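You operate a simulated robot arm through the tools that you are given. There is no shell and no other tool. Be economical: measure what you need, move in short steps, check, and stop when the job is done.

The job below is to be done with a simulated two-armed robot. You get a single attempt, and the scene is never put back.

TASK
Carry the drying tray with both arms and set it on the lower shelf of the weighing bench.

Only the result counts: the job must be done as asked and must still hold three seconds after the hand-in. Knocking over, shifting, dropping, spilling or breaking anything else fails it.

THE ROBOT
Two 7-joint arms with two-finger grippers on one trunk, on a base that drives. Base frame: it is fixed to the floor where the robot stands at the start and does not move with it; the origin is under the middle of the robot, x ahead of it, y to its left, z up; the surface under the hand at the start is at about z = 85. Lengths are in cm, angles in rad, forces in N, time in s.
The left shoulder is at the start at [7.8, 15.1, 93.8], the right one opposite. With the tool pointing down near the work surface each hand reaches from about 10 to 78 cm from the robot's upright axis, wherever it stands, measured 20 degrees to its own side. Places, roughly: lower shelf of the weighing bench [-40, -310, 40]. Payload 2.54 kg a hand.
The TCP of each hand is the grasp point between the finger pads, 3 cm short of the fingertips. In the tool frame z runs along the fingers and y along their closing line. The gripper opens to 11.6 cm. The gripper's body begins 9.5 cm behind the TCP.
Orientation is that of the tool frame in the base frame, as [roll, pitch, yaw] about the fixed x, y, z axes, in that order (R = Rz(yaw) Ry(pitch) Rx(roll)). With the fingers straight down and closing along the base's y, the tool's x points along the base's -x, its y along +y and its z along -z.

THE INTERFACE
- The arms move only by the tool nudge_tool. It takes "left_steps", "right_steps" or both (then of equal length, played together; a hand with none holds still); each is a list of rows, each a list of 7 numbers: the shift along the tool's x, y, z in cm, then the turn, a rotation vector about the tool's x, y, z in rad, then the opening, from 0 (shut) to 1 (fully open). In form: [[x, y, z, ax, ay, az, claw], ...]. A call has 1 to 20 rows; each row shifts and turns the commanded pose from where the row before left it, along the tool's axes as they then stand. Each row takes 0.2 s and may step no farther than 5 cm and 0.15 rad from the row before; otherwise, or with a gripper value out of range, the whole call is refused. A pose out of reach is approached as far as the arm can. The call stops where the force on the tool passes 40 N (or 10 N more than at its start, if that is more) or the arm is blocked; 0.2 s more then pass. Each finger travels about 7.2 cm/s and halts on what it meets, pressing with about 37 N; the grip force reading is that of the motor and also rises with nothing between the fingers. The clock runs only during rows and for 0.2 s after the last one: add rows that do not move to give the fingers time. It gives the time, the measured TCP pose, the force on the tool (base axes), the opening and the grip force at its end, in the units of the frame above (readings bear some noise), with the torque about the TCP (base axes, N m) and any sound that the robot's microphone picked up, and new pictures: "pictures" is both (left out), scene, wrist or none (wrist: the cameras of the hands that moved).
- Cameras (640 x 400 px; columns grow to the right, rows downward): "scene" is now at [15.22, 4.07, 110.44]; the picture's right is [0.44, -0.90, 0.00], its down [-0.10, -0.05, -0.99] and it looks along [0.89, 0.44, -0.11] (base axes); focal length 214 px, centre (320, 200). "left" rides on the left gripper at [6.9, 1.5, -12.2] in its tool frame; the picture's right is [-0.21, 0.98, 0.00], its down [-0.83, -0.18, -0.53] and it looks along [-0.52, -0.11, 0.85] (tool axes); focal length 251 px, centre (320, 200). "right" rides on the right gripper at [6.9, -1.5, -12.2] in its tool frame; the picture's right is [0.22, 0.98, 0.00], its down [-0.83, 0.18, -0.53] and it looks along [-0.52, 0.11, 0.85] (tool axes); focal length 251 px, centre (320, 200). There is no depth. A picture from a camera that has moved, and an enlarged one, comes with that camera's place and axes in the base frame and with its lens.
- raise_lower(by): slides the trunk up (or, below 0, down) by that many cm; the arms and the scene camera ride with it, the base frame stays. It gives what a move gives, with no picture.
- roll_base(legs): drives the robot by 1 to 6 legs, each [ahead, left, turn to the left] in cm, cm and rad, along the robot's own axes; the way and the turn of a leg run together, so that a leg with both is an arc; at most 150 cm and 3.142 rad a leg. The arms and the cameras ride along, it lands a little off, and it stops where it bumps. It gives what a move gives, and a new picture of the scene camera.
- aim_head(pan, tilt): turns the head with the scene camera to pan (to the left, within 1.396 rad either way) and tilt (down, from -0.506 to 1.204), counted from straight ahead of the robot. It gives what a move gives, and a new picture of the scene camera.
- enlarge(camera, box): a new picture of the part [left, top, right, bottom] of that camera's present view, enlarged. The clock stands still meanwhile.
- finish_job(): hands the job in; it is judged then, once.

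Work in short steps. Places have to be worked out from the pictures, the camera data and where the tool is seen: move nearer, look again, correct. Check each grasp and each placing, and mend what went wrong. You have 120 turns and 260 pictures in all, those below and enlarged ones among them. Open the grippers and draw the arms clear of the work before you hand the job in, unless the task says otherwise; then end with one line.

The tools are called after ">>>" by a JSON object that holds its "name" and its "arguments". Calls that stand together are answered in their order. nudge_tool: Moves the arms, as the interface text tells. Its arguments: {"type":"object","properties":{"left_steps":{"type":"array","items":{"type":"array","items":{"type":"number"}}},"right_steps":{"type":"array","items":{"type":"array","items":{"type":"number"}}},"pictures":{"type":"string","enum":["both","scene","wrist","none"]}},"required":[]} The other tools are called the same way: raise_lower (by) slides the trunk up or down; roll_base (legs) drives the base; aim_head (pan, tilt) turns the head that bears the scene camera; enlarge (camera, box) takes an enlarged picture of a part of a camera's view; finish_job () hands the job in.

At the start:

```text
t: 0.0
left_eef_pos: [28.17, 29.5, 115.06]
left_ee_rot: [-3.141, -0.001, 3.141]
left_wrist_force: [-0.5, -0.2, 0.1]
left_moment: [-0.01, 0.01, 0.02]
left_gripper_width: 11.6
left_grip_force: 0.0
right_eef_pos: [50.81, -6.74, 103.49]
right_ee_rot: [3.141, 0.001, 3.14]
right_wrist_force: [0.0, -0.2, -0.6]
right_moment: [0.02, 0.03, 0.02]
right_gripper_width: 11.6
right_grip_force: 0.1
trunk travel left (down, up): [-17.5, 11.4]
robot x, y, heading: [0.21, 0.17, 0.004]
head pan, tilt: [0.459, 0.108]
```

scene: 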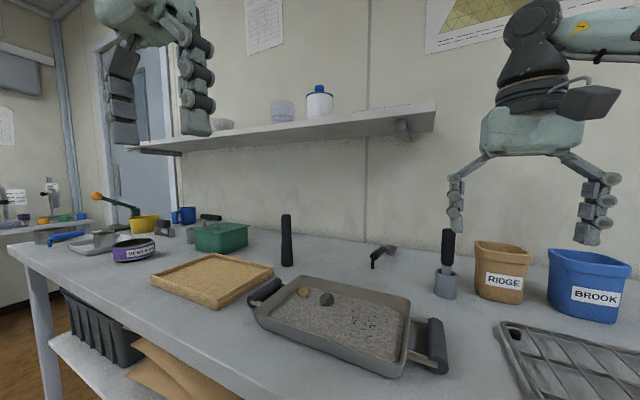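
right: 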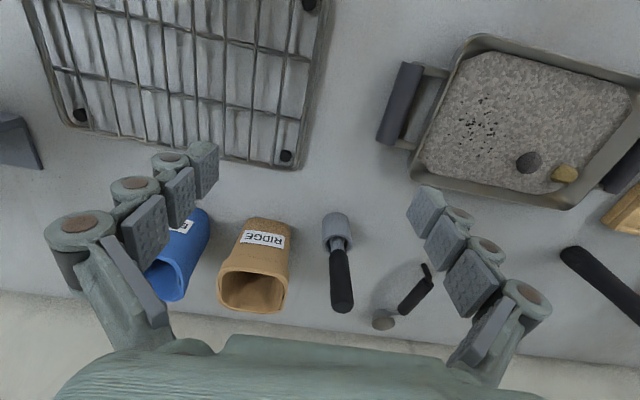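
left: 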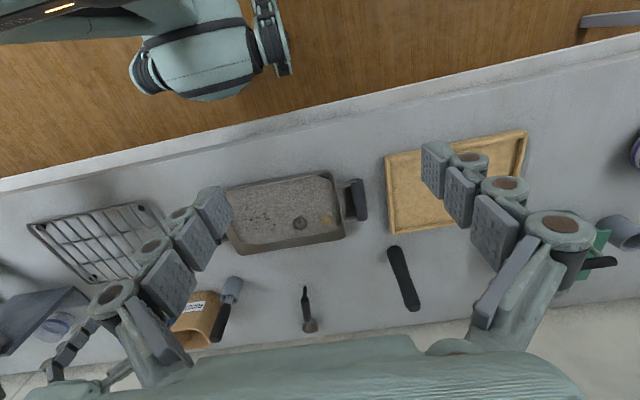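

The tray with the black bar handles appears to lie along y, from about [45, 1] to [45, 30]. I'll look closer at its handles and then toward the weighing bench.

>>> {"name": "enlarge", "arguments": {"camera": "scene", "box": [230, 250, 470, 400]}}

>>> {"name": "enlarge", "arguments": {"camera": "right", "box": [360, 20, 640, 220]}}

>>> {"name": "aim_head", "arguments": {"pan": -1.396, "tilt": 0.3}}

```text
2.67 times, centred on (350, 325) of scene
camera zoom: at [15.22, 4.07, 110.44], right [0.44, -0.9, 0.0], down [-0.1, -0.05, -0.99], along [0.89, 0.44, -0.11], focal length 572 px, centre (240, -133)
```

zoom: 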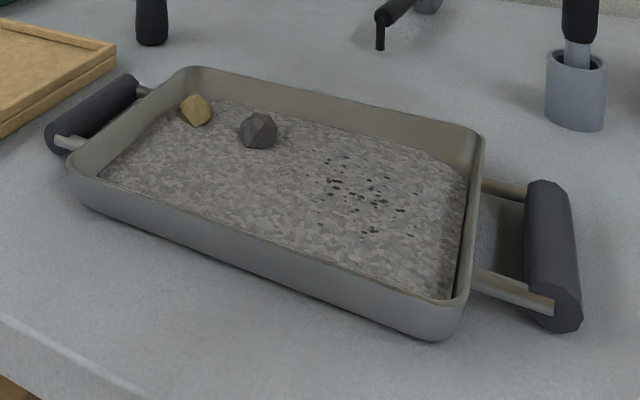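

```text
2.00 times, centred on (500, 120) of right
camera zoom: at [43.92, -8.2, 115.62], right [-0.21, 0.98, 0.0], down [0.83, 0.18, 0.54], along [0.52, 0.12, -0.84], focal length 503 px, centre (-40, 360)
```

zoom: 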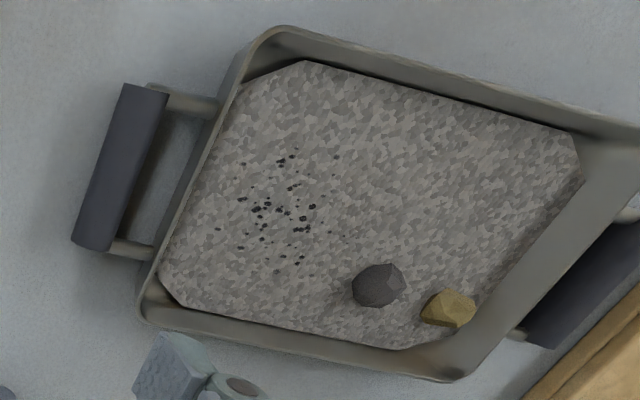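

```text
t: 1.8
left_eef_pos: [28.16, 29.53, 115.16]
left_ee_rot: [-3.14, -0.001, -3.141]
left_wrist_force: [0.4, 1.0, -0.7]
left_moment: [0.05, 0.01, 0.0]
left_gripper_width: 11.58
left_grip_force: 0.1
right_eef_pos: [50.92, -6.64, 103.53]
right_ee_rot: [3.141, 0.002, 3.138]
right_wrist_force: [0.5, -0.9, -0.1]
right_moment: [0.0, 0.02, -0.02]
right_gripper_width: 11.6
right_grip_force: 0.1
trunk travel left (down, up): [-17.5, 11.4]
robot x, y, heading: [0.12, -0.12, -0.002]
head pan, tilt: [-1.396, 0.3]
camera scene: at [8.58, -9.2, 108.66], right [-0.98, -0.17, 0.0], down [-0.05, 0.29, -0.96], along [0.17, -0.94, -0.3], focal length 214 px, centre (320, 200)
```

scene: 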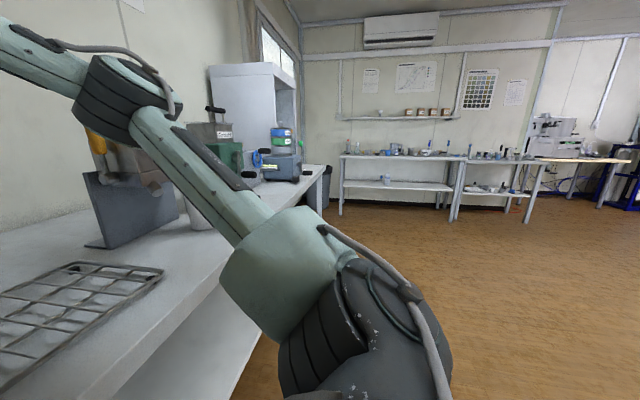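

The weighing bench is the left table on the far wall. I'll zoom in on its lower shelf.

>>> {"name": "enlarge", "arguments": {"camera": "scene", "box": [320, 130, 480, 230]}}

>>> {"name": "aim_head", "arguments": {"pan": 0.3, "tilt": 0.9}}

```text
4.00 times, centred on (400, 180) of scene
camera zoom: at [8.58, -9.2, 108.66], right [-0.98, -0.17, 0.0], down [-0.05, 0.29, -0.96], along [0.17, -0.94, -0.3], focal length 858 px, centre (0, 280)
```

zoom: 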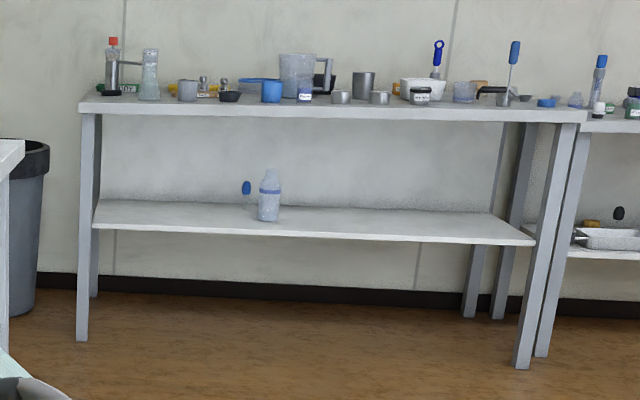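

```text
t: 3.6
left_eef_pos: [28.21, 29.49, 115.08]
left_ee_rot: [-3.141, 0.0, 3.141]
left_wrist_force: [-0.8, -0.7, 0.1]
left_moment: [0.01, -0.04, -0.04]
left_gripper_width: 11.57
left_grip_force: 0.1
right_eef_pos: [50.78, -6.66, 103.5]
right_ee_rot: [3.14, 0.001, 3.139]
right_wrist_force: [0.0, 0.2, 0.1]
right_moment: [0.0, 0.01, -0.04]
right_gripper_width: 11.59
right_grip_force: 0.2
trunk travel left (down, up): [-17.5, 11.4]
robot x, y, heading: [-0.03, -0.23, 0.004]
head pan, tilt: [0.3, 0.901]
camera scene: at [14.16, 2.22, 103.43], right [0.3, -0.96, 0.0], down [-0.75, -0.23, -0.62], along [0.59, 0.18, -0.78], focal length 214 px, centre (320, 200)
```

scene: 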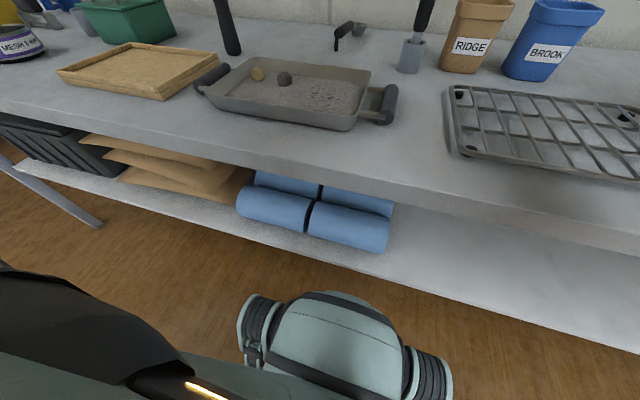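

The tray's handle bars are at about [47, 1.3, 87] and [47, 32.4, 87], running along x. I'll bring both hands behind and above them, tilting the fingers 45° forward-down. That tilt lets the arms come in from the front under the bench top later.

>>> {"name": "nudge_tool", "arguments": {"left_steps": [[-2.68, 0.73, 2.9, 0, 0, 0, 0.7], [-2.68, 0.73, 2.9, 0, 0, 0, 0.45], [-2.68, 0.73, 2.9, 0, 0, 0, 0.45], [-2.68, 0.73, 2.9, 0, 0, 0, 0.45], [0, 0, 0, 0, -0.131, 0, 0.45], [0, 0, 0, 0, -0.131, 0, 0.45], [0, 0, 0, 0, -0.131, 0, 0.45], [0, 0, 0, 0, -0.131, 0, 0.45], [0, 0, 0, 0, -0.131, 0, 0.45], [0, 0, 0, 0, -0.131, 0, 0.45], [0, 0, 0, 0, 0, 0, 0.45]], "right_steps": [[2.9, 2.0, 0, 0, 0, 0, 0.7], [2.9, 2.0, 0, 0, 0, 0, 0.45], [2.9, 2.0, 0, 0, 0, 0, 0.45], [2.9, 2.0, 0, 0, 0, 0, 0.45], [0, 0, 0, 0, -0.131, 0, 0.45], [0, 0, 0, 0, -0.131, 0, 0.45], [0, 0, 0, 0, -0.131, 0, 0.45], [0, 0, 0, 0, -0.131, 0, 0.45], [0, 0, 0, 0, -0.131, 0, 0.45], [0, 0, 0, 0, -0.131, 0, 0.45], [0, 0, 0, 0, 0, 0, 0.45]]}}

```text
t: 5.2
left_eef_pos: [38.86, 32.39, 103.68]
left_ee_rot: [3.142, 0.35, -3.141]
left_wrist_force: [0.4, 1.0, -0.6]
left_moment: [0.03, 0.04, 0.0]
left_gripper_width: 5.22
left_grip_force: 0.0
right_eef_pos: [39.77, 1.33, 103.91]
right_ee_rot: [3.13, 0.347, 3.118]
right_wrist_force: [3.3, 1.4, 6.4]
right_moment: [-0.17, 1.25, -0.12]
right_gripper_width: 5.21
right_grip_force: 0.1
trunk travel left (down, up): [-17.5, 11.4]
robot x, y, heading: [-0.18, -0.0, -0.0]
head pan, tilt: [0.3, 0.901]
stopped in row 7 (right hand): the force on the tool passed its limit at 64 N (the readings are from after the stop); the commanded pose is now the measured one
camera scene: at [14.1, 2.15, 103.29], right [0.29, -0.96, 0.0], down [-0.76, -0.23, -0.61], along [0.58, 0.18, -0.79], focal length 214 px, centre (320, 200)
camera right: at [29.13, -0.23, 112.9], right [-0.18, 0.98, -0.06], down [0.6, 0.16, 0.79], along [0.78, 0.11, -0.61], focal length 251 px, centre (320, 200)
camera left: at [28.14, 34.1, 112.61], right [0.2, 0.98, 0.07], down [0.59, -0.18, 0.78], along [0.78, -0.11, -0.62], focal length 251 px, centre (320, 200)
```

scene: 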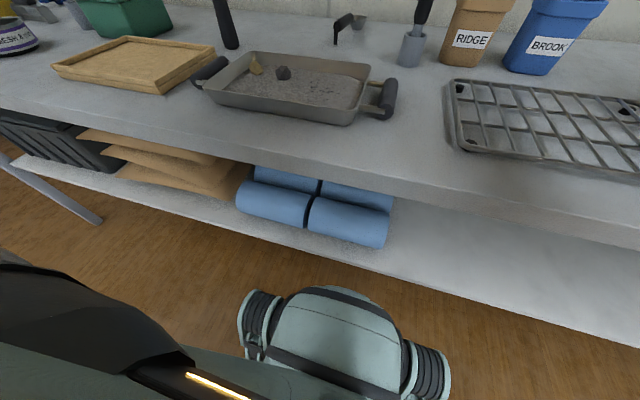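
right: 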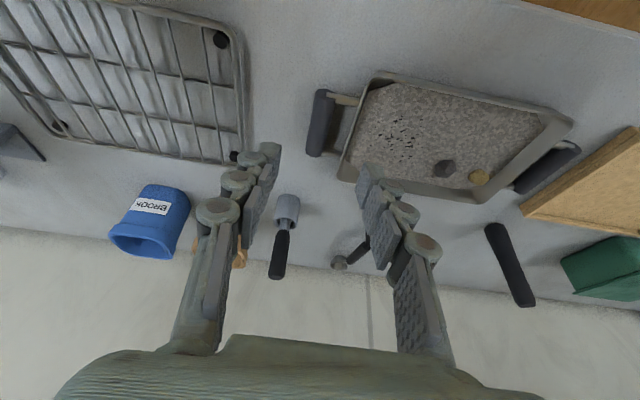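
left: 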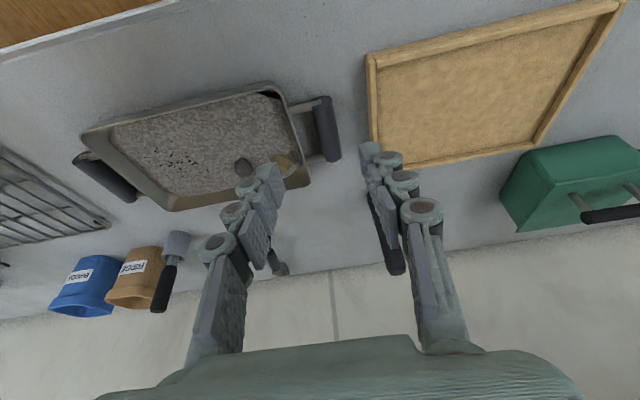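

The right hand's wrist bumped something on the robot's own centreline, probably the head or chest. I'll move it forward and shift both hands 17 cm to the right. Then I'll drive the base 17 cm left so the tray sits centred in front of me.

>>> {"name": "nudge_tool", "arguments": {"left_steps": [[0, 0, 0, 0, 0, 0, 0.45], [0, 0, 0, 0, 0, 0, 0.45], [0, -4.25, 0, 0, 0, 0, 0.45], [0, -4.25, 0, 0, 0, 0, 0.45], [0, -4.25, 0, 0, 0, 0, 0.45], [0, -4.25, 0, 0, 0, 0, 0.45]], "right_steps": [[-3.76, 0, 1.37, 0, 0, 0, 0.45], [0, -4.25, 0, 0, 0, 0, 0.45], [0, -4.25, 0, 0, 0, 0, 0.45], [0, -4.25, 0, 0, 0, 0, 0.45], [0, -4.25, 0, 0, 0, 0, 0.45], [0, 0, 0, 0, 0, 0, 0.45]], "pictures": "scene"}}

```text
t: 6.5
left_eef_pos: [38.91, 15.12, 103.38]
left_ee_rot: [-3.141, 0.35, -3.141]
left_wrist_force: [-0.7, -0.5, 0.3]
left_moment: [0.03, 0.04, -0.01]
left_gripper_width: 5.24
left_grip_force: 0.0
right_eef_pos: [43.68, -15.98, 103.75]
right_ee_rot: [3.13, 0.349, 3.124]
right_wrist_force: [-0.2, 0.9, 0.0]
right_moment: [0.02, 0.03, -0.03]
right_gripper_width: 5.24
right_grip_force: 0.1
trunk travel left (down, up): [-17.5, 11.4]
robot x, y, heading: [0.06, 0.15, 0.001]
head pan, tilt: [0.3, 0.901]
camera scene: at [14.17, 2.2, 103.42], right [0.3, -0.96, 0.0], down [-0.75, -0.23, -0.62], along [0.59, 0.18, -0.78], focal length 214 px, centre (320, 200)
```

scene: 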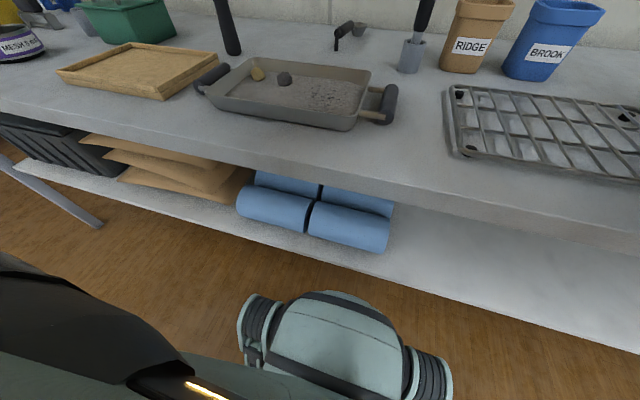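

The hands are free now. I'll back off a few cm for elbow room while moving left 17 cm, then look at the tray.

>>> {"name": "roll_base", "arguments": {"legs": [[-6, 0, 0], [0, 17, 0]]}}

>>> {"name": "aim_head", "arguments": {"pan": 0, "tilt": 0.75}}

```text
t: 9.4
left_eef_pos: [33.27, 32.2, 103.56]
left_ee_rot: [3.141, 0.348, 3.136]
left_wrist_force: [0.0, 0.5, 0.5]
left_moment: [-0.01, 0.01, -0.03]
left_gripper_width: 5.24
left_grip_force: 0.0
right_eef_pos: [37.83, 0.99, 103.71]
right_ee_rot: [3.13, 0.349, 3.115]
right_wrist_force: [1.0, -0.2, -0.4]
right_moment: [0.0, -0.02, 0.0]
right_gripper_width: 5.22
right_grip_force: 0.1
trunk travel left (down, up): [-17.5, 11.4]
robot x, y, heading: [-5.92, 17.01, -0.0]
head pan, tilt: [0.3, 0.901]
camera scene: at [8.37, 19.24, 103.43], right [0.29, -0.96, 0.0], down [-0.75, -0.23, -0.62], along [0.59, 0.18, -0.78], focal length 214 px, centre (320, 200)
```

scene: 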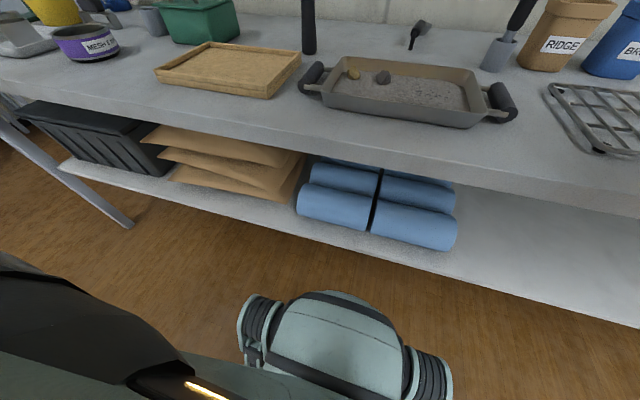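

```text
t: 10.2
left_eef_pos: [33.35, 32.19, 103.46]
left_ee_rot: [-3.141, 0.35, 3.136]
left_wrist_force: [0.5, -0.1, 0.2]
left_moment: [-0.01, 0.01, 0.03]
left_gripper_width: 5.25
left_grip_force: 0.0
right_eef_pos: [37.76, 1.04, 103.84]
right_ee_rot: [3.131, 0.349, 3.116]
right_wrist_force: [0.3, 0.2, -0.2]
right_moment: [0.02, -0.02, 0.01]
right_gripper_width: 5.22
right_grip_force: 0.1
trunk travel left (down, up): [-17.5, 11.4]
robot x, y, heading: [-5.76, 17.27, -0.005]
head pan, tilt: [0.0, 0.75]
camera scene: at [9.43, 17.0, 104.62], right [-0.01, -1.0, 0.0], down [-0.68, 0.0, -0.73], along [0.73, 0.0, -0.68], focal length 214 px, centre (320, 200)
```

scene: 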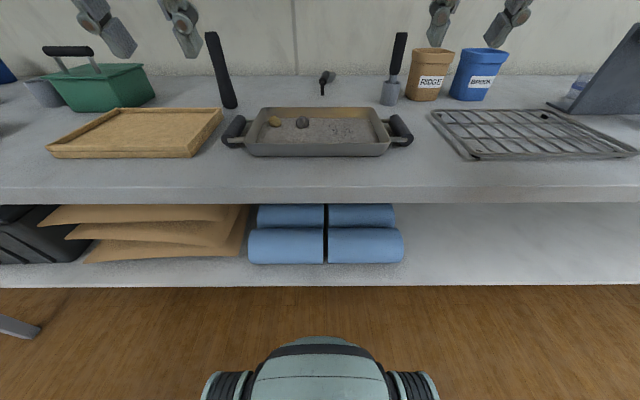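

From the new spot the tray looks square to the robot. I'll tilt both hands the rest of the way to 45°, correct the right hand's slight yaw, and look at the bars through the wrist cameras.

>>> {"name": "nudge_tool", "arguments": {"left_steps": [[0, 0, 0, 0, -0.145, 0, 0.4], [0, 0, 0, 0, -0.145, 0, 0.4], [0, 0, 0, 0, -0.145, 0, 0.4], [0, 0, 0, 0, 0, 0, 0.4]], "right_steps": [[0, 0, 0, 0, -0.145, 0, 0.4], [0, 0, 0, 0, -0.145, 0, 0.4], [0, 0, 0, 0, -0.145, 0, 0.4], [0, 0, 0, -0.013, 0, -0.021, 0.4]], "pictures": "wrist"}}

>>> {"name": "enlarge", "arguments": {"camera": "scene", "box": [210, 85, 430, 165]}}

```text
t: 11.2
left_eef_pos: [33.86, 32.57, 104.07]
left_ee_rot: [-3.111, 0.784, -3.111]
left_wrist_force: [0.0, 0.2, 0.6]
left_moment: [0.0, -0.01, -0.01]
left_gripper_width: 4.61
left_grip_force: 0.0
right_eef_pos: [37.71, 0.97, 103.82]
right_ee_rot: [3.135, 0.788, 3.139]
right_wrist_force: [0.3, -1.1, -0.1]
right_moment: [-0.06, -0.03, -0.04]
right_gripper_width: 4.64
right_grip_force: 0.0
trunk travel left (down, up): [-17.5, 11.4]
robot x, y, heading: [-6.2, 17.04, -0.007]
head pan, tilt: [0.0, 0.75]
camera right: at [24.19, -0.65, 107.48], right [-0.15, 0.98, -0.15], down [0.21, 0.18, 0.96], along [0.97, 0.12, -0.23], focal length 251 px, centre (320, 200)
camera left: at [20.24, 34.05, 107.6], right [0.14, 0.98, 0.13], down [0.21, -0.16, 0.96], along [0.97, -0.11, -0.23], focal length 251 px, centre (320, 200)
```

right: 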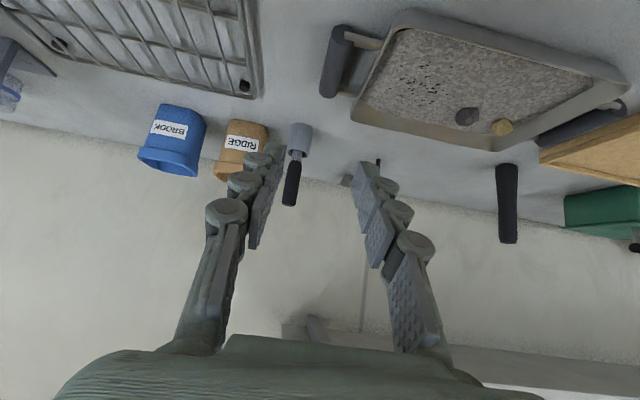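
left: 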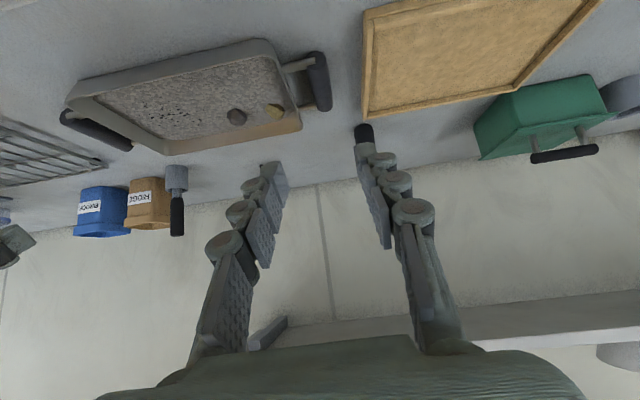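

```text
2.91 times, centred on (320, 125) of scene
camera zoom: at [9.33, 17.18, 104.44], right [0.02, -1.0, 0.0], down [-0.7, -0.01, -0.72], along [0.72, 0.01, -0.7], focal length 624 px, centre (320, 418)
```

zoom: 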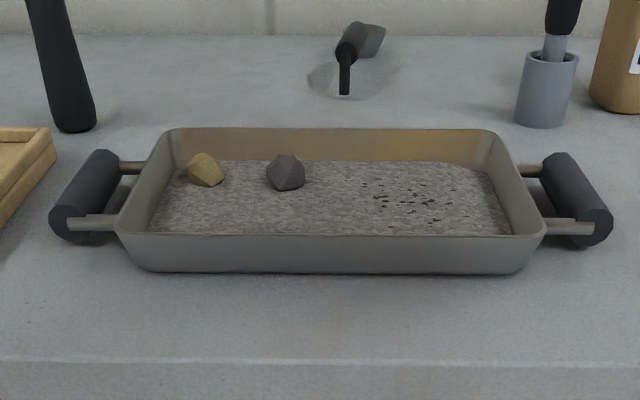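

The bars are at y ≈ 1.55 and 32.1, x ≈ 47.3, with roughly a 2 cm gap to the tray wall. I'll move both hands to pre-grasp about 10 cm back along the fingers and narrow the opening.

>>> {"name": "nudge_tool", "arguments": {"left_steps": [[0.78, -0.16, 3.35, 0, 0, 0, 0.35], [0.78, -0.16, 3.35, 0, 0, 0, 0.31], [0.78, -0.16, 3.35, 0, 0, 0, 0.31], [0, 0, 0, 0, 0, 0, 0.31]], "right_steps": [[1.63, 0.19, 2.38, 0, 0, 0, 0.35], [1.63, 0.19, 2.38, 0, 0, 0, 0.31], [1.63, 0.19, 2.38, 0, 0, 0, 0.31], [0, 0, 0, 0, 0, 0, 0.31]]}}

```text
t: 12.2
left_eef_pos: [38.26, 31.9, 94.8]
left_ee_rot: [3.135, 0.784, 3.129]
left_wrist_force: [-0.1, 0.0, -0.3]
left_moment: [0.02, 0.01, 0.02]
left_gripper_width: 3.59
left_grip_force: 0.2
right_eef_pos: [39.46, 1.62, 95.3]
right_ee_rot: [3.134, 0.784, 3.14]
right_wrist_force: [-0.7, 0.2, 0.0]
right_moment: [0.01, 0.02, -0.03]
right_gripper_width: 3.62
right_grip_force: 0.0
trunk travel left (down, up): [-17.5, 11.4]
robot x, y, heading: [-5.87, 17.34, -0.003]
head pan, tilt: [0.0, 0.75]
camera scene: at [9.38, 16.97, 104.54], right [-0.01, -1.0, 0.0], down [-0.69, 0.01, -0.72], along [0.72, -0.01, -0.69], focal length 214 px, centre (320, 200)
camera right: at [25.88, -0.05, 98.85], right [-0.15, 0.98, -0.15], down [0.21, 0.18, 0.96], along [0.97, 0.12, -0.23], focal length 251 px, centre (320, 200)
camera left: at [24.69, 33.67, 98.53], right [0.16, 0.97, 0.16], down [0.21, -0.19, 0.96], along [0.97, -0.12, -0.23], focal length 251 px, centre (320, 200)
```

scene: 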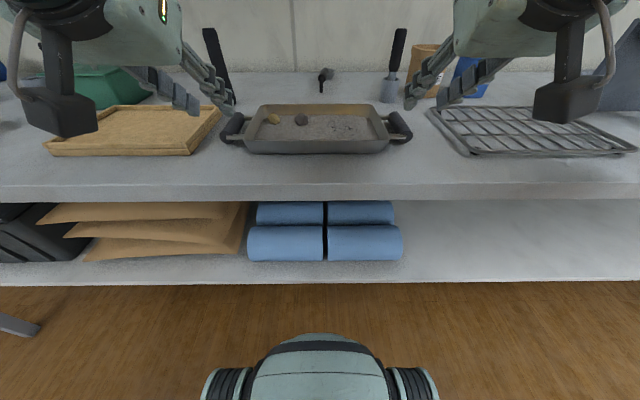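
right: 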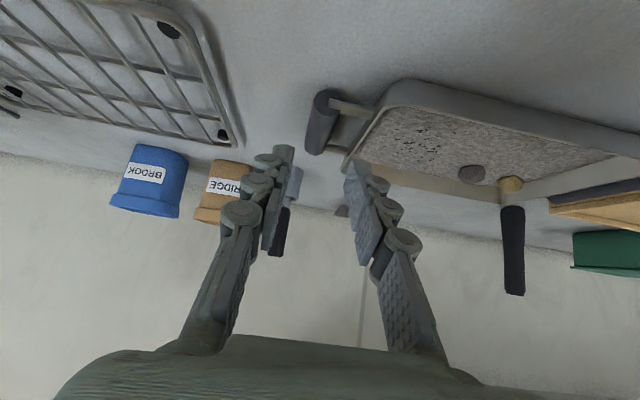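
left: 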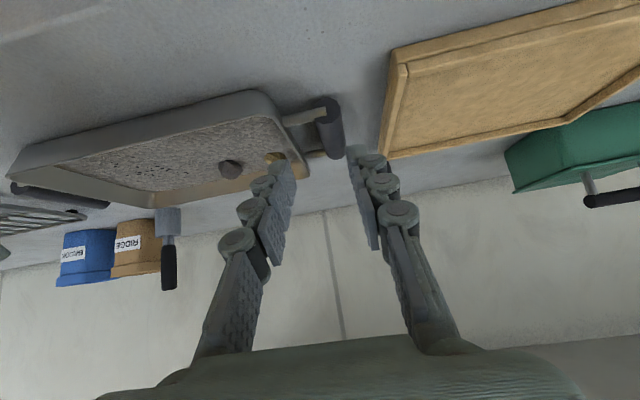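

The right hand lines up with its bar, but the left bar seems about 0.5–1 cm further left than the hand. I'll enlarge to check.

>>> {"name": "enlarge", "arguments": {"camera": "left", "box": [240, 75, 400, 175]}}

>>> {"name": "enlarge", "arguments": {"camera": "right", "box": [240, 75, 400, 175]}}

>>> {"name": "enlarge", "arguments": {"camera": "scene", "box": [200, 70, 440, 170]}}

```text
4.00 times, centred on (320, 125) of left
camera zoom: at [24.69, 33.67, 98.53], right [0.16, 0.97, 0.16], down [0.21, -0.19, 0.96], along [0.97, -0.12, -0.23], focal length 1006 px, centre (320, 500)
```

zoom: 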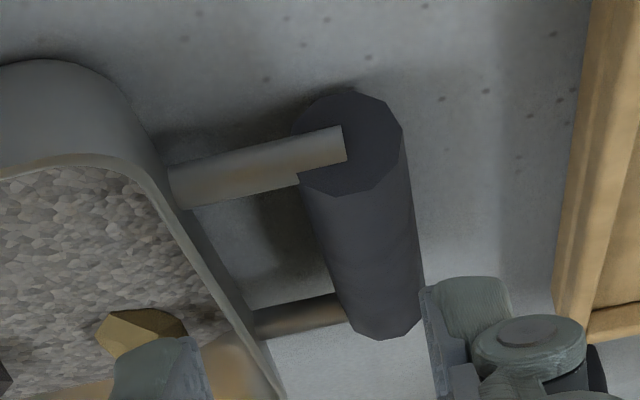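

```text
4.00 times, centred on (320, 125) of right
camera zoom: at [25.88, -0.05, 98.85], right [-0.15, 0.98, -0.15], down [0.21, 0.18, 0.96], along [0.97, 0.12, -0.23], focal length 1006 px, centre (320, 500)
```

zoom: 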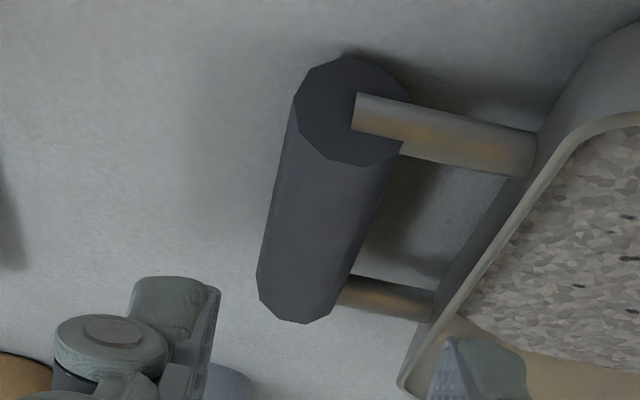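

```text
2.67 times, centred on (320, 120) of scene
camera zoom: at [9.38, 16.97, 104.54], right [-0.01, -1.0, 0.0], down [-0.69, 0.01, -0.72], along [0.72, -0.01, -0.69], focal length 572 px, centre (320, 413)
```

zoom: 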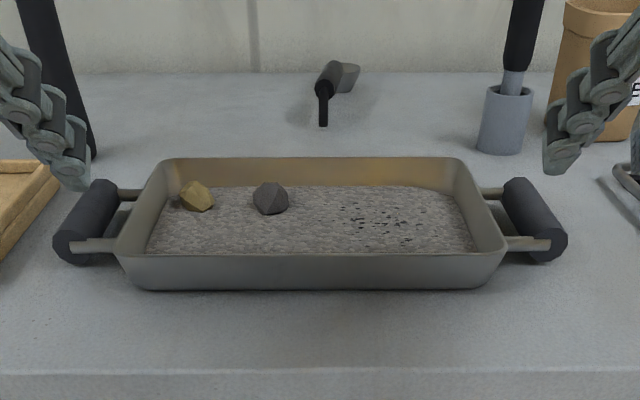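

Relative to the hand, the left bar is about 1 cm further left. I'll shift the left hand by that and advance both hands halfway.

>>> {"name": "nudge_tool", "arguments": {"left_steps": [[0, 0.95, 0, 0, 0, 0, 0.31], [-0.2, 0, 2.4, 0, 0, 0, 0.31], [-0.15, 0, 2.3, 0, 0, 0, 0.31], [0, 0, 0, 0, 0, 0, 0.31]], "right_steps": [[0, 0.05, 0, 0, 0, 0, 0.31], [0.15, 0, 2.1, 0, 0, 0, 0.31], [0.1, 0, 2.1, 0, 0, 0, 0.31], [0, 0, 0, 0, 0, 0, 0.31]]}}

```text
t: 13.2
left_eef_pos: [42.15, 32.84, 91.62]
left_ee_rot: [-3.14, 0.783, 3.135]
left_wrist_force: [-0.2, -0.6, -0.7]
left_moment: [0.01, -0.05, 0.0]
left_gripper_width: 3.6
left_grip_force: 0.0
right_eef_pos: [42.08, 1.55, 91.9]
right_ee_rot: [3.134, 0.785, 3.138]
right_wrist_force: [0.5, 0.5, -0.5]
right_moment: [0.0, 0.0, -0.03]
right_gripper_width: 3.62
right_grip_force: 0.1
trunk travel left (down, up): [-17.5, 11.4]
robot x, y, heading: [-5.74, 17.29, -0.007]
head pan, tilt: [0.0, 0.75]
camera scene: at [9.43, 17.0, 104.62], right [-0.01, -1.0, 0.0], down [-0.68, 0.0, -0.73], along [0.73, 0.0, -0.68], focal length 214 px, centre (320, 200)
camera right: at [28.62, 0.02, 95.63], right [-0.15, 0.98, -0.15], down [0.21, 0.18, 0.96], along [0.97, 0.12, -0.23], focal length 251 px, centre (320, 200)
camera left: at [28.55, 34.46, 95.35], right [0.16, 0.98, 0.15], down [0.21, -0.18, 0.96], along [0.97, -0.12, -0.23], focal length 251 px, centre (320, 200)
```

scene: 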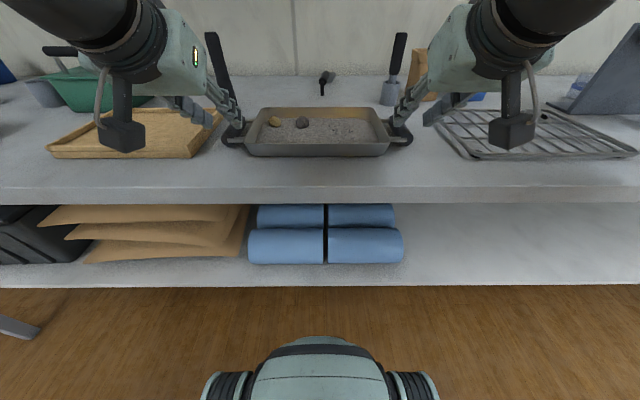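
right: 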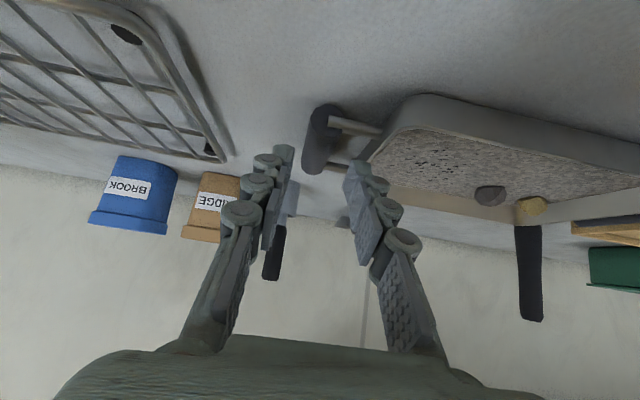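
left: 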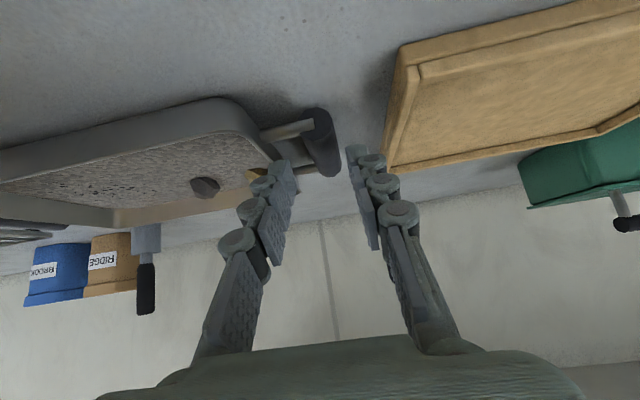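

Both hands look centred on the bars; the left needs about 0.2 cm more. I'll advance 2.2 cm so the tips are at the bar tops, then check.

>>> {"name": "nudge_tool", "arguments": {"left_steps": [[-0.1, 0.2, 1.0, 0, 0, 0, 0.31], [-0.1, 0, 1.0, 0, 0, 0, 0.31], [0, 0, 0, 0, 0, 0, 0.31]], "right_steps": [[0, 0.05, 1.1, 0, 0, 0, 0.31], [0, 0, 1.1, 0, 0, 0, 0.31], [0, 0, 0, 0, 0, 0, 0.31]], "pictures": "none"}}

>>> {"name": "enlarge", "arguments": {"camera": "left", "box": [240, 75, 400, 175]}}

>>> {"name": "enlarge", "arguments": {"camera": "right", "box": [240, 75, 400, 175]}}

>>> {"name": "enlarge", "arguments": {"camera": "scene", "box": [200, 70, 440, 170]}}

```text
t: 14.0
left_eef_pos: [43.87, 32.81, 90.51]
left_ee_rot: [-3.141, 0.785, 3.135]
left_wrist_force: [-0.1, 0.5, 0.3]
left_moment: [0.01, -0.03, -0.02]
left_gripper_width: 3.62
left_grip_force: 0.2
right_eef_pos: [43.61, 1.6, 90.47]
right_ee_rot: [3.136, 0.783, 3.138]
right_wrist_force: [0.0, 0.0, 0.4]
right_moment: [0.01, 0.01, 0.03]
right_gripper_width: 3.58
right_grip_force: 0.0
trunk travel left (down, up): [-17.5, 11.4]
robot x, y, heading: [-5.95, 16.94, -0.003]
head pan, tilt: [0.0, 0.75]
```

```text
4.00 times, centred on (320, 125) of left
camera zoom: at [30.23, 34.59, 94.1], right [0.16, 0.98, 0.15], down [0.21, -0.18, 0.96], along [0.97, -0.12, -0.23], focal length 1006 px, centre (320, 500)
```

zoom: 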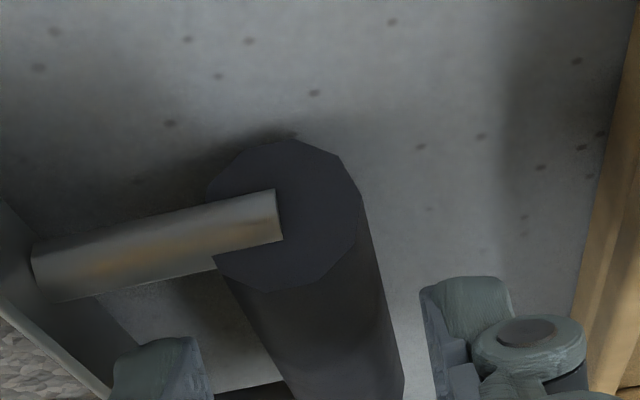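

```text
4.00 times, centred on (320, 125) of right
camera zoom: at [30.15, 0.02, 94.13], right [-0.15, 0.98, -0.15], down [0.21, 0.18, 0.96], along [0.97, 0.12, -0.23], focal length 1006 px, centre (320, 500)
```

zoom: 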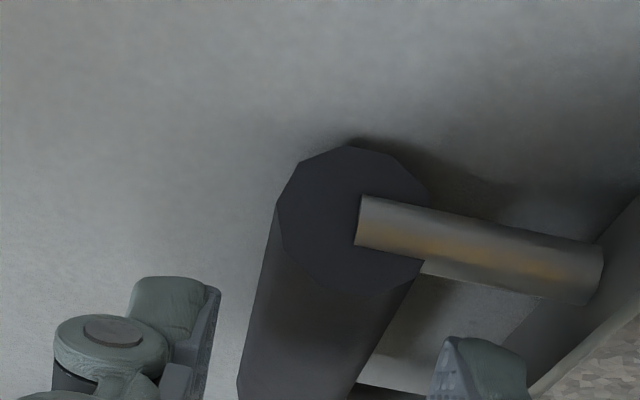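

```text
2.67 times, centred on (320, 120) of scene
camera zoom: at [9.43, 16.99, 104.62], right [-0.01, -1.0, 0.0], down [-0.68, 0.0, -0.73], along [0.73, 0.0, -0.68], focal length 572 px, centre (320, 413)
```

zoom: 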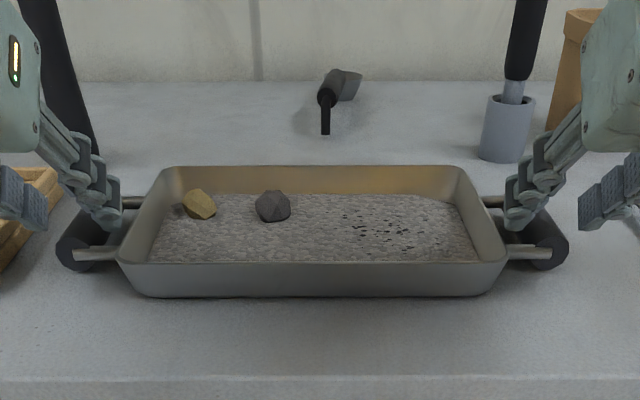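

The inner fingertips sit between bar and wall on both sides. I'll advance the last 3 cm.

>>> {"name": "nudge_tool", "arguments": {"left_steps": [[0.1, 0, 1.0, 0, 0, 0, 0.31], [0, 0, 1.0, 0, 0, 0, 0.31], [0, 0, 1.0, 0, 0, 0, 0.31], [0, 0, 0, 0, 0, 0, 0.31]], "right_steps": [[0, 0.05, 1.05, 0, 0, 0, 0.31], [0, 0, 1.05, 0, 0, 0, 0.31], [0, 0, 1.0, 0, 0, 0, 0.31], [0, 0, 0, 0, 0, 0, 0.31]]}}

```text
t: 15.0
left_eef_pos: [45.78, 32.78, 88.26]
left_ee_rot: [-3.14, 0.783, 3.137]
left_wrist_force: [-0.1, 1.3, 0.0]
left_moment: [-0.02, -0.02, 0.03]
left_gripper_width: 3.54
left_grip_force: 0.1
right_eef_pos: [45.93, 1.86, 88.27]
right_ee_rot: [3.135, 0.784, 3.139]
right_wrist_force: [0.0, -1.5, 2.2]
right_moment: [0.05, -0.03, -0.01]
right_gripper_width: 3.55
right_grip_force: 0.1
trunk travel left (down, up): [-17.5, 11.4]
robot x, y, heading: [-5.96, 16.89, -0.007]
head pan, tilt: [0.0, 0.75]
camera scene: at [9.42, 16.99, 104.62], right [-0.01, -1.0, 0.0], down [-0.68, 0.0, -0.73], along [0.73, 0.0, -0.68], focal length 214 px, centre (320, 200)
camera right: at [32.41, 0.28, 91.98], right [-0.15, 0.98, -0.15], down [0.21, 0.18, 0.96], along [0.97, 0.12, -0.23], focal length 251 px, centre (320, 200)
camera left: at [32.24, 34.45, 91.82], right [0.16, 0.98, 0.15], down [0.21, -0.18, 0.96], along [0.97, -0.12, -0.23], focal length 251 px, centre (320, 200)
```

scene: 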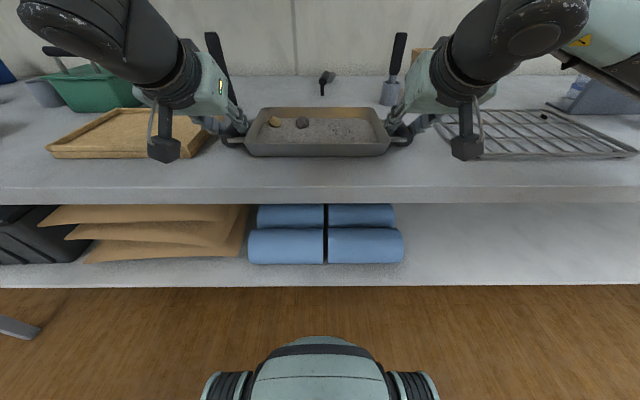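
right: 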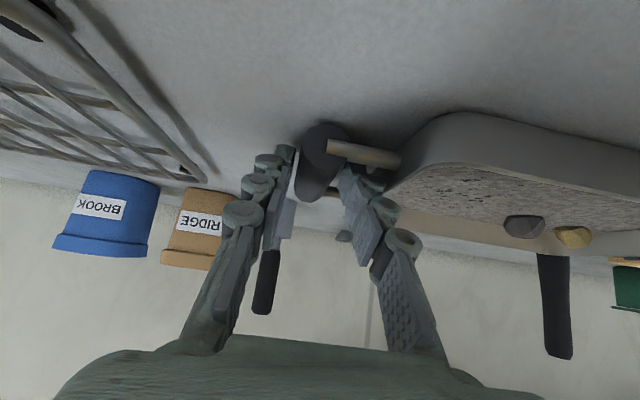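
left: 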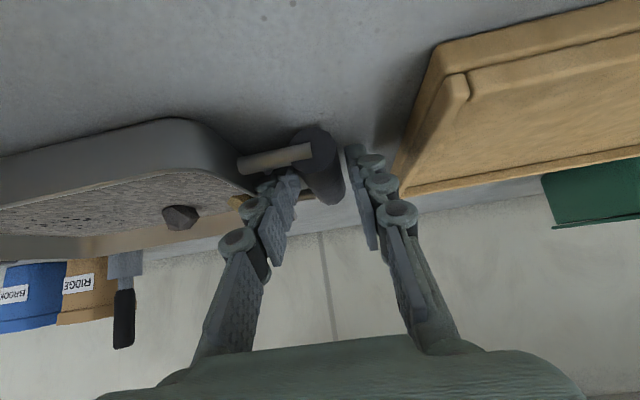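

The bars are between the fingers. I'll close both grippers.

>>> {"name": "nudge_tool", "arguments": {"left_steps": [[0, 0, 0, 0, 0, 0, 0.22], [0, 0, 0, 0, 0, 0, 0.15], [0, 0, 0, 0, 0, 0, 0.0], [0, 0, 0, 0, 0, 0, 0.0], [0, 0, 0, 0, 0, 0, 0.0]], "right_steps": [[0, 0, 0, 0, 0, 0, 0.22], [0, 0, 0, 0, 0, 0, 0.15], [0, 0, 0, 0, 0, 0, 0.0], [0, 0, 0, 0, 0, 0, 0.0], [0, 0, 0, 0, 0, 0, 0.0]]}}

```text
t: 16.2
left_eef_pos: [45.75, 32.87, 88.05]
left_ee_rot: [3.136, 0.784, 3.138]
left_wrist_force: [-0.5, 22.8, 0.6]
left_moment: [0.25, -0.01, 0.46]
left_gripper_width: 2.42
left_grip_force: 37.2
right_eef_pos: [45.88, 1.72, 88.25]
right_ee_rot: [-3.141, 0.784, 3.134]
right_wrist_force: [1.0, -22.2, 1.4]
right_moment: [-0.35, -0.01, -0.36]
right_gripper_width: 2.42
right_grip_force: 37.2
trunk travel left (down, up): [-17.5, 11.4]
robot x, y, heading: [-5.97, 17.03, -0.005]
head pan, tilt: [0.0, 0.75]
camera scene: at [9.44, 16.99, 104.62], right [-0.01, -1.0, 0.0], down [-0.68, 0.0, -0.73], along [0.73, 0.0, -0.68], focal length 214 px, centre (320, 200)
camera right: at [32.42, 0.18, 91.96], right [-0.15, 0.98, -0.15], down [0.21, 0.18, 0.96], along [0.97, 0.11, -0.23], focal length 251 px, centre (320, 200)
camera left: at [32.25, 34.53, 91.81], right [0.15, 0.98, 0.15], down [0.21, -0.18, 0.96], along [0.97, -0.11, -0.23], focal length 251 px, centre (320, 200)
```

scene: 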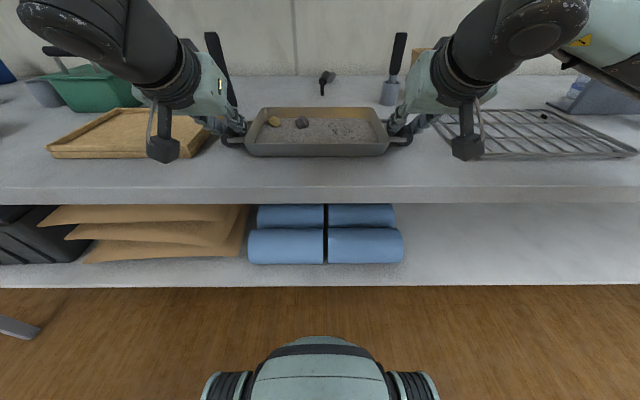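
right: 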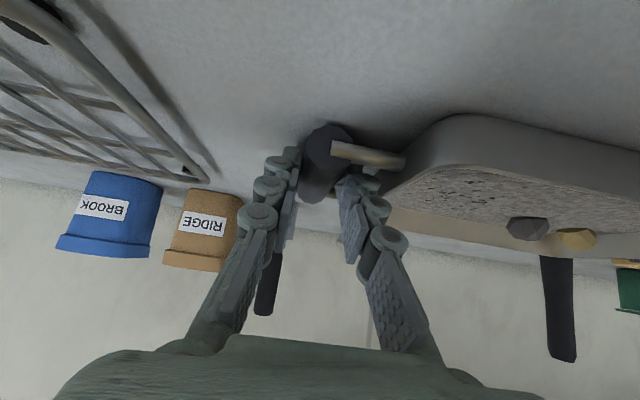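
left: 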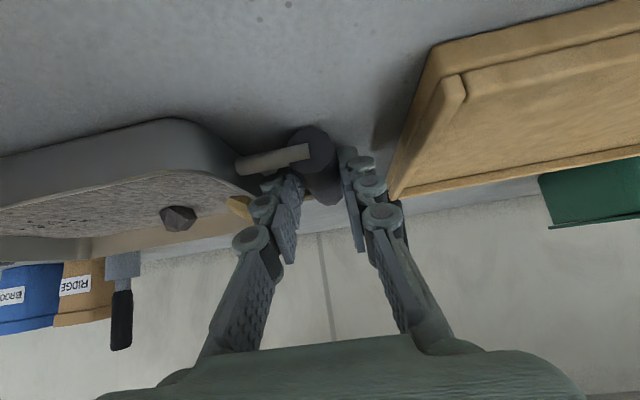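

Gripped, width 2.42 on both, but there's 22 N of squeeze along y between the hands. I'll spread them by 0.15 cm each and see whether it drops.

>>> {"name": "nudge_tool", "arguments": {"left_steps": [[0, 0.15, 0, 0, 0, 0, 0.0], [0, 0, 0, 0, 0, 0, 0.0]], "right_steps": [[0, -0.15, 0, 0, 0, 0, 0.0], [0, 0, 0, 0, 0, 0, 0.0]], "pictures": "none"}}

```text
t: 16.8
left_eef_pos: [45.84, 32.89, 88.27]
left_ee_rot: [-3.142, 0.784, 3.132]
left_wrist_force: [0.9, 13.3, 0.8]
left_moment: [0.26, 0.02, 0.43]
left_gripper_width: 2.41
left_grip_force: 37.0
right_eef_pos: [45.93, 1.67, 88.29]
right_ee_rot: [3.135, 0.784, 3.138]
right_wrist_force: [-0.6, -12.4, 0.1]
right_moment: [-0.23, 0.24, -0.33]
right_gripper_width: 2.42
right_grip_force: 36.6
trunk travel left (down, up): [-17.5, 11.4]
robot x, y, heading: [-5.73, 17.37, -0.004]
head pan, tilt: [0.0, 0.75]
```

The squeeze is falling. I'll spread another 0.2 cm each and then lift 3 cm slowly.

>>> {"name": "nudge_tool", "arguments": {"left_steps": [[0, 0.2, 0, 0, 0, 0, 0.0], [0, 0, 0, 0, 0, 0, 0.0], [-0.35, 0, -0.35, 0, 0, 0, 0.0], [-0.35, 0, -0.35, 0, 0, 0, 0.0], [-0.35, 0, -0.35, 0, 0, 0, 0.0], [-0.35, 0, -0.35, 0, 0, 0, 0.0], [-0.35, 0, -0.35, 0, 0, 0, 0.0], [-0.35, 0, -0.35, 0, 0, 0, 0.0], [0, 0, 0, 0, 0, 0, 0]], "right_steps": [[0, -0.2, 0, 0, 0, 0, 0.0], [0, 0, 0, 0, 0, 0, 0.0], [-0.35, 0, -0.35, 0, 0, 0, 0.0], [-0.35, 0, -0.35, 0, 0, 0, 0.0], [-0.35, 0, -0.35, 0, 0, 0, 0.0], [-0.35, 0, -0.35, 0, 0, 0, 0.0], [-0.35, 0, -0.35, 0, 0, 0, 0.0], [-0.35, 0, -0.35, 0, 0, 0, 0.0], [0, 0, 0, 0, 0, 0, 0]]}}

```text
t: 18.8
left_eef_pos: [46.0, 32.93, 91.2]
left_ee_rot: [-3.135, 0.784, 3.134]
left_wrist_force: [-0.6, -25.6, -2.7]
left_moment: [-0.4, 0.05, -0.35]
left_gripper_width: 2.41
left_grip_force: 37.2
right_eef_pos: [45.96, 1.65, 91.14]
right_ee_rot: [3.129, 0.787, 3.14]
right_wrist_force: [0.1, 25.5, -1.8]
right_moment: [0.4, 0.12, 0.33]
right_gripper_width: 2.38
right_grip_force: 37.1
trunk travel left (down, up): [-17.5, 11.4]
robot x, y, heading: [-5.64, 17.28, -0.009]
head pan, tilt: [0.0, 0.75]
camera scene: at [9.46, 16.99, 104.61], right [-0.01, -1.0, 0.0], down [-0.68, 0.0, -0.73], along [0.73, 0.0, -0.68], focal length 214 px, centre (320, 200)
camera right: at [32.48, -0.11, 94.92], right [-0.16, 0.98, -0.14], down [0.21, 0.17, 0.96], along [0.97, 0.12, -0.23], focal length 251 px, centre (320, 200)
camera left: at [32.39, 34.69, 94.83], right [0.16, 0.98, 0.15], down [0.2, -0.18, 0.96], along [0.97, -0.13, -0.23], focal length 251 px, centre (320, 200)
```

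scene: 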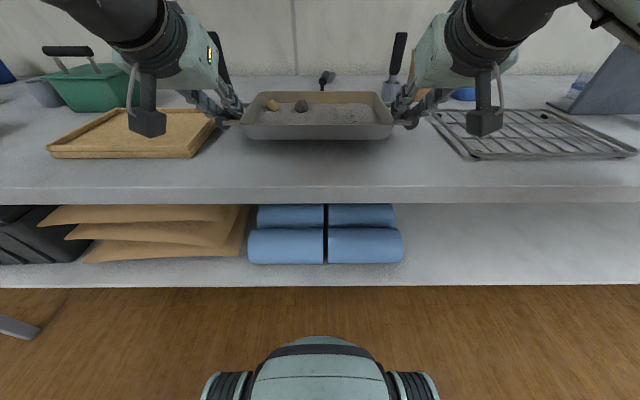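
right: 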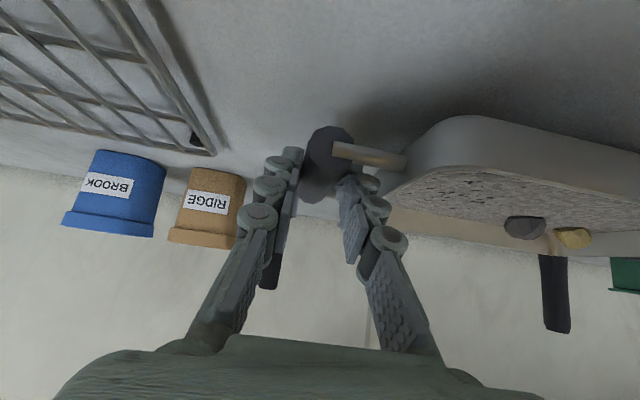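
left: 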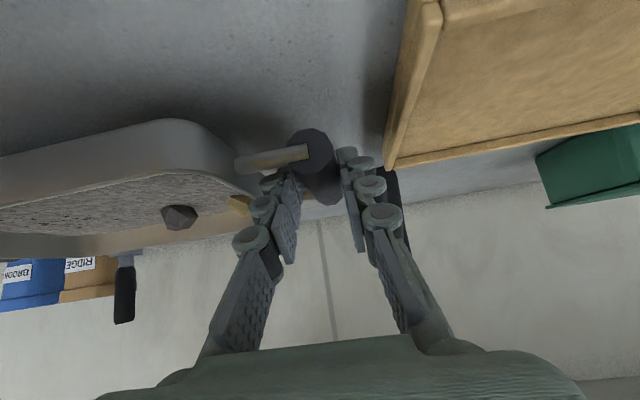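

The tray is off the bench and level, about 2–3 N on each hand. There's now 25 N of pull between the hands, so I'll ease in by 0.13 cm each and lift 3 cm more.

>>> {"name": "nudge_tool", "arguments": {"left_steps": [[0, -0.13, 0, 0, 0, 0, 0.0], [-0.35, 0, -0.35, 0, 0, 0, 0.0], [-0.35, 0, -0.35, 0, 0, 0, 0.0], [-0.35, 0, -0.35, 0, 0, 0, 0.0], [-0.35, 0, -0.35, 0, 0, 0, 0.0], [-0.35, 0, -0.35, 0, 0, 0, 0.0], [-0.35, 0, -0.35, 0, 0, 0, 0.0], [-0.35, 0, -0.35, 0, 0, 0, 0.0], [-0.35, 0, -0.35, 0, 0, 0, 0.0], [0, 0, 0, 0, 0, 0, 0]], "right_steps": [[0, 0.13, 0, 0, 0, 0, 0.0], [-0.35, 0, -0.35, 0, 0, 0, 0.0], [-0.35, 0, -0.35, 0, 0, 0, 0.0], [-0.35, 0, -0.35, 0, 0, 0, 0.0], [-0.35, 0, -0.35, 0, 0, 0, 0.0], [-0.35, 0, -0.35, 0, 0, 0, 0.0], [-0.35, 0, -0.35, 0, 0, 0, 0.0], [-0.35, 0, -0.35, 0, 0, 0, 0.0], [-0.35, 0, -0.35, 0, 0, 0, 0.0], [0, 0, 0, 0, 0, 0, 0]], "pictures": "scene"}}

>>> {"name": "enlarge", "arguments": {"camera": "scene", "box": [200, 70, 440, 170]}}

```text
t: 21.0
left_eef_pos: [45.97, 32.83, 95.34]
left_ee_rot: [-3.139, 0.784, 3.136]
left_wrist_force: [-1.1, -19.3, -3.4]
left_moment: [-0.3, 0.26, -0.54]
left_gripper_width: 2.42
left_grip_force: 37.0
right_eef_pos: [45.76, 1.67, 95.19]
right_ee_rot: [3.133, 0.784, 3.138]
right_wrist_force: [1.4, 19.7, -1.7]
right_moment: [0.37, -0.13, 0.0]
right_gripper_width: 2.41
right_grip_force: 36.7
trunk travel left (down, up): [-17.5, 11.4]
robot x, y, heading: [-5.79, 17.32, -0.007]
head pan, tilt: [0.0, 0.75]
camera scene: at [9.46, 16.99, 104.61], right [-0.01, -1.0, 0.0], down [-0.68, 0.0, -0.73], along [0.73, 0.0, -0.68], focal length 214 px, centre (320, 200)
```

scene: 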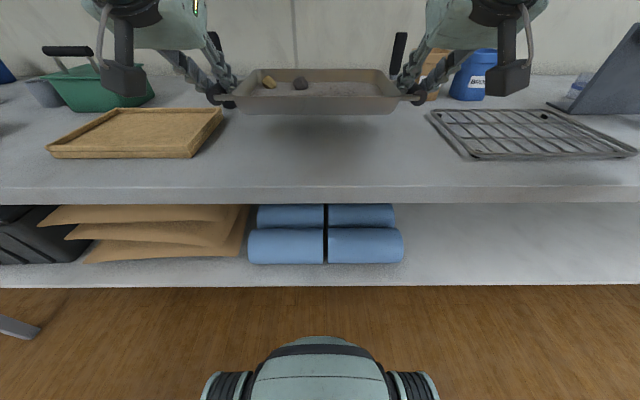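

```text
2.67 times, centred on (320, 120) of scene
camera zoom: at [9.46, 16.99, 104.61], right [-0.01, -1.0, 0.0], down [-0.68, 0.0, -0.73], along [0.73, 0.0, -0.68], focal length 572 px, centre (320, 413)
```

zoom: 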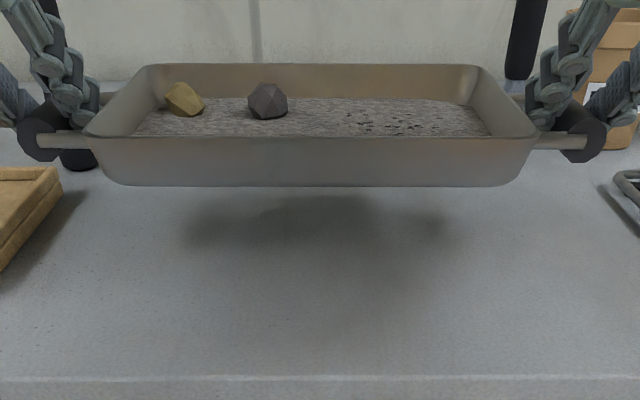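

The tray is level and held well with the stones in place. I'll ease the residual pull a bit and then back straight away from the bench.

>>> {"name": "nudge_tool", "arguments": {"left_steps": [[0, -0.1, 0, 0, 0, 0, 0.0], [0, 0, 0, 0, 0, 0, 0]], "right_steps": [[0, 0.1, 0, 0, 0, 0, 0.0], [0, 0, 0, 0, 0, 0, 0]], "pictures": "none"}}

>>> {"name": "roll_base", "arguments": {"legs": [[-30, 0, 0], [-34, 0, 0]]}}

```text
t: 21.6
left_eef_pos: [46.02, 32.94, 95.2]
left_ee_rot: [3.141, 0.785, 3.137]
left_wrist_force: [-0.7, -9.9, -3.4]
left_moment: [-0.04, 0.14, -0.27]
left_gripper_width: 2.41
left_grip_force: 36.7
right_eef_pos: [45.85, 1.59, 95.13]
right_ee_rot: [3.137, 0.783, 3.136]
right_wrist_force: [0.3, 9.6, -1.8]
right_moment: [0.22, -0.03, 0.13]
right_gripper_width: 2.41
right_grip_force: 37.0
trunk travel left (down, up): [-17.5, 11.4]
robot x, y, heading: [-6.03, 16.73, -0.005]
head pan, tilt: [0.0, 0.75]
```

```text
t: 25.5
left_eef_pos: [-18.87, 33.27, 95.26]
left_ee_rot: [3.14, 0.785, 3.132]
left_wrist_force: [0.2, 12.7, -2.3]
left_moment: [0.2, 0.09, 0.18]
left_gripper_width: 2.39
left_grip_force: 36.7
right_eef_pos: [-19.19, 2.05, 95.12]
right_ee_rot: [3.136, 0.784, 3.132]
right_wrist_force: [-0.2, -12.7, -3.1]
right_moment: [-0.24, 0.04, -0.35]
right_gripper_width: 2.4
right_grip_force: 36.9
trunk travel left (down, up): [-17.5, 11.4]
robot x, y, heading: [-70.87, 17.64, -0.008]
head pan, tilt: [0.0, 0.75]
camera scene: at [-55.49, 17.61, 104.62], right [-0.01, -1.0, 0.0], down [-0.68, 0.01, -0.73], along [0.73, -0.01, -0.68], focal length 214 px, centre (320, 200)
```

scene: 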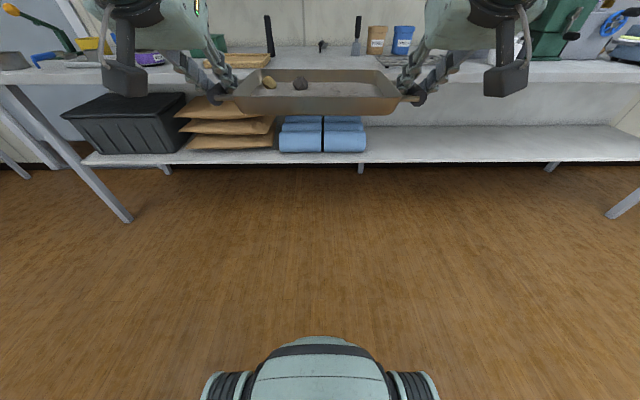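

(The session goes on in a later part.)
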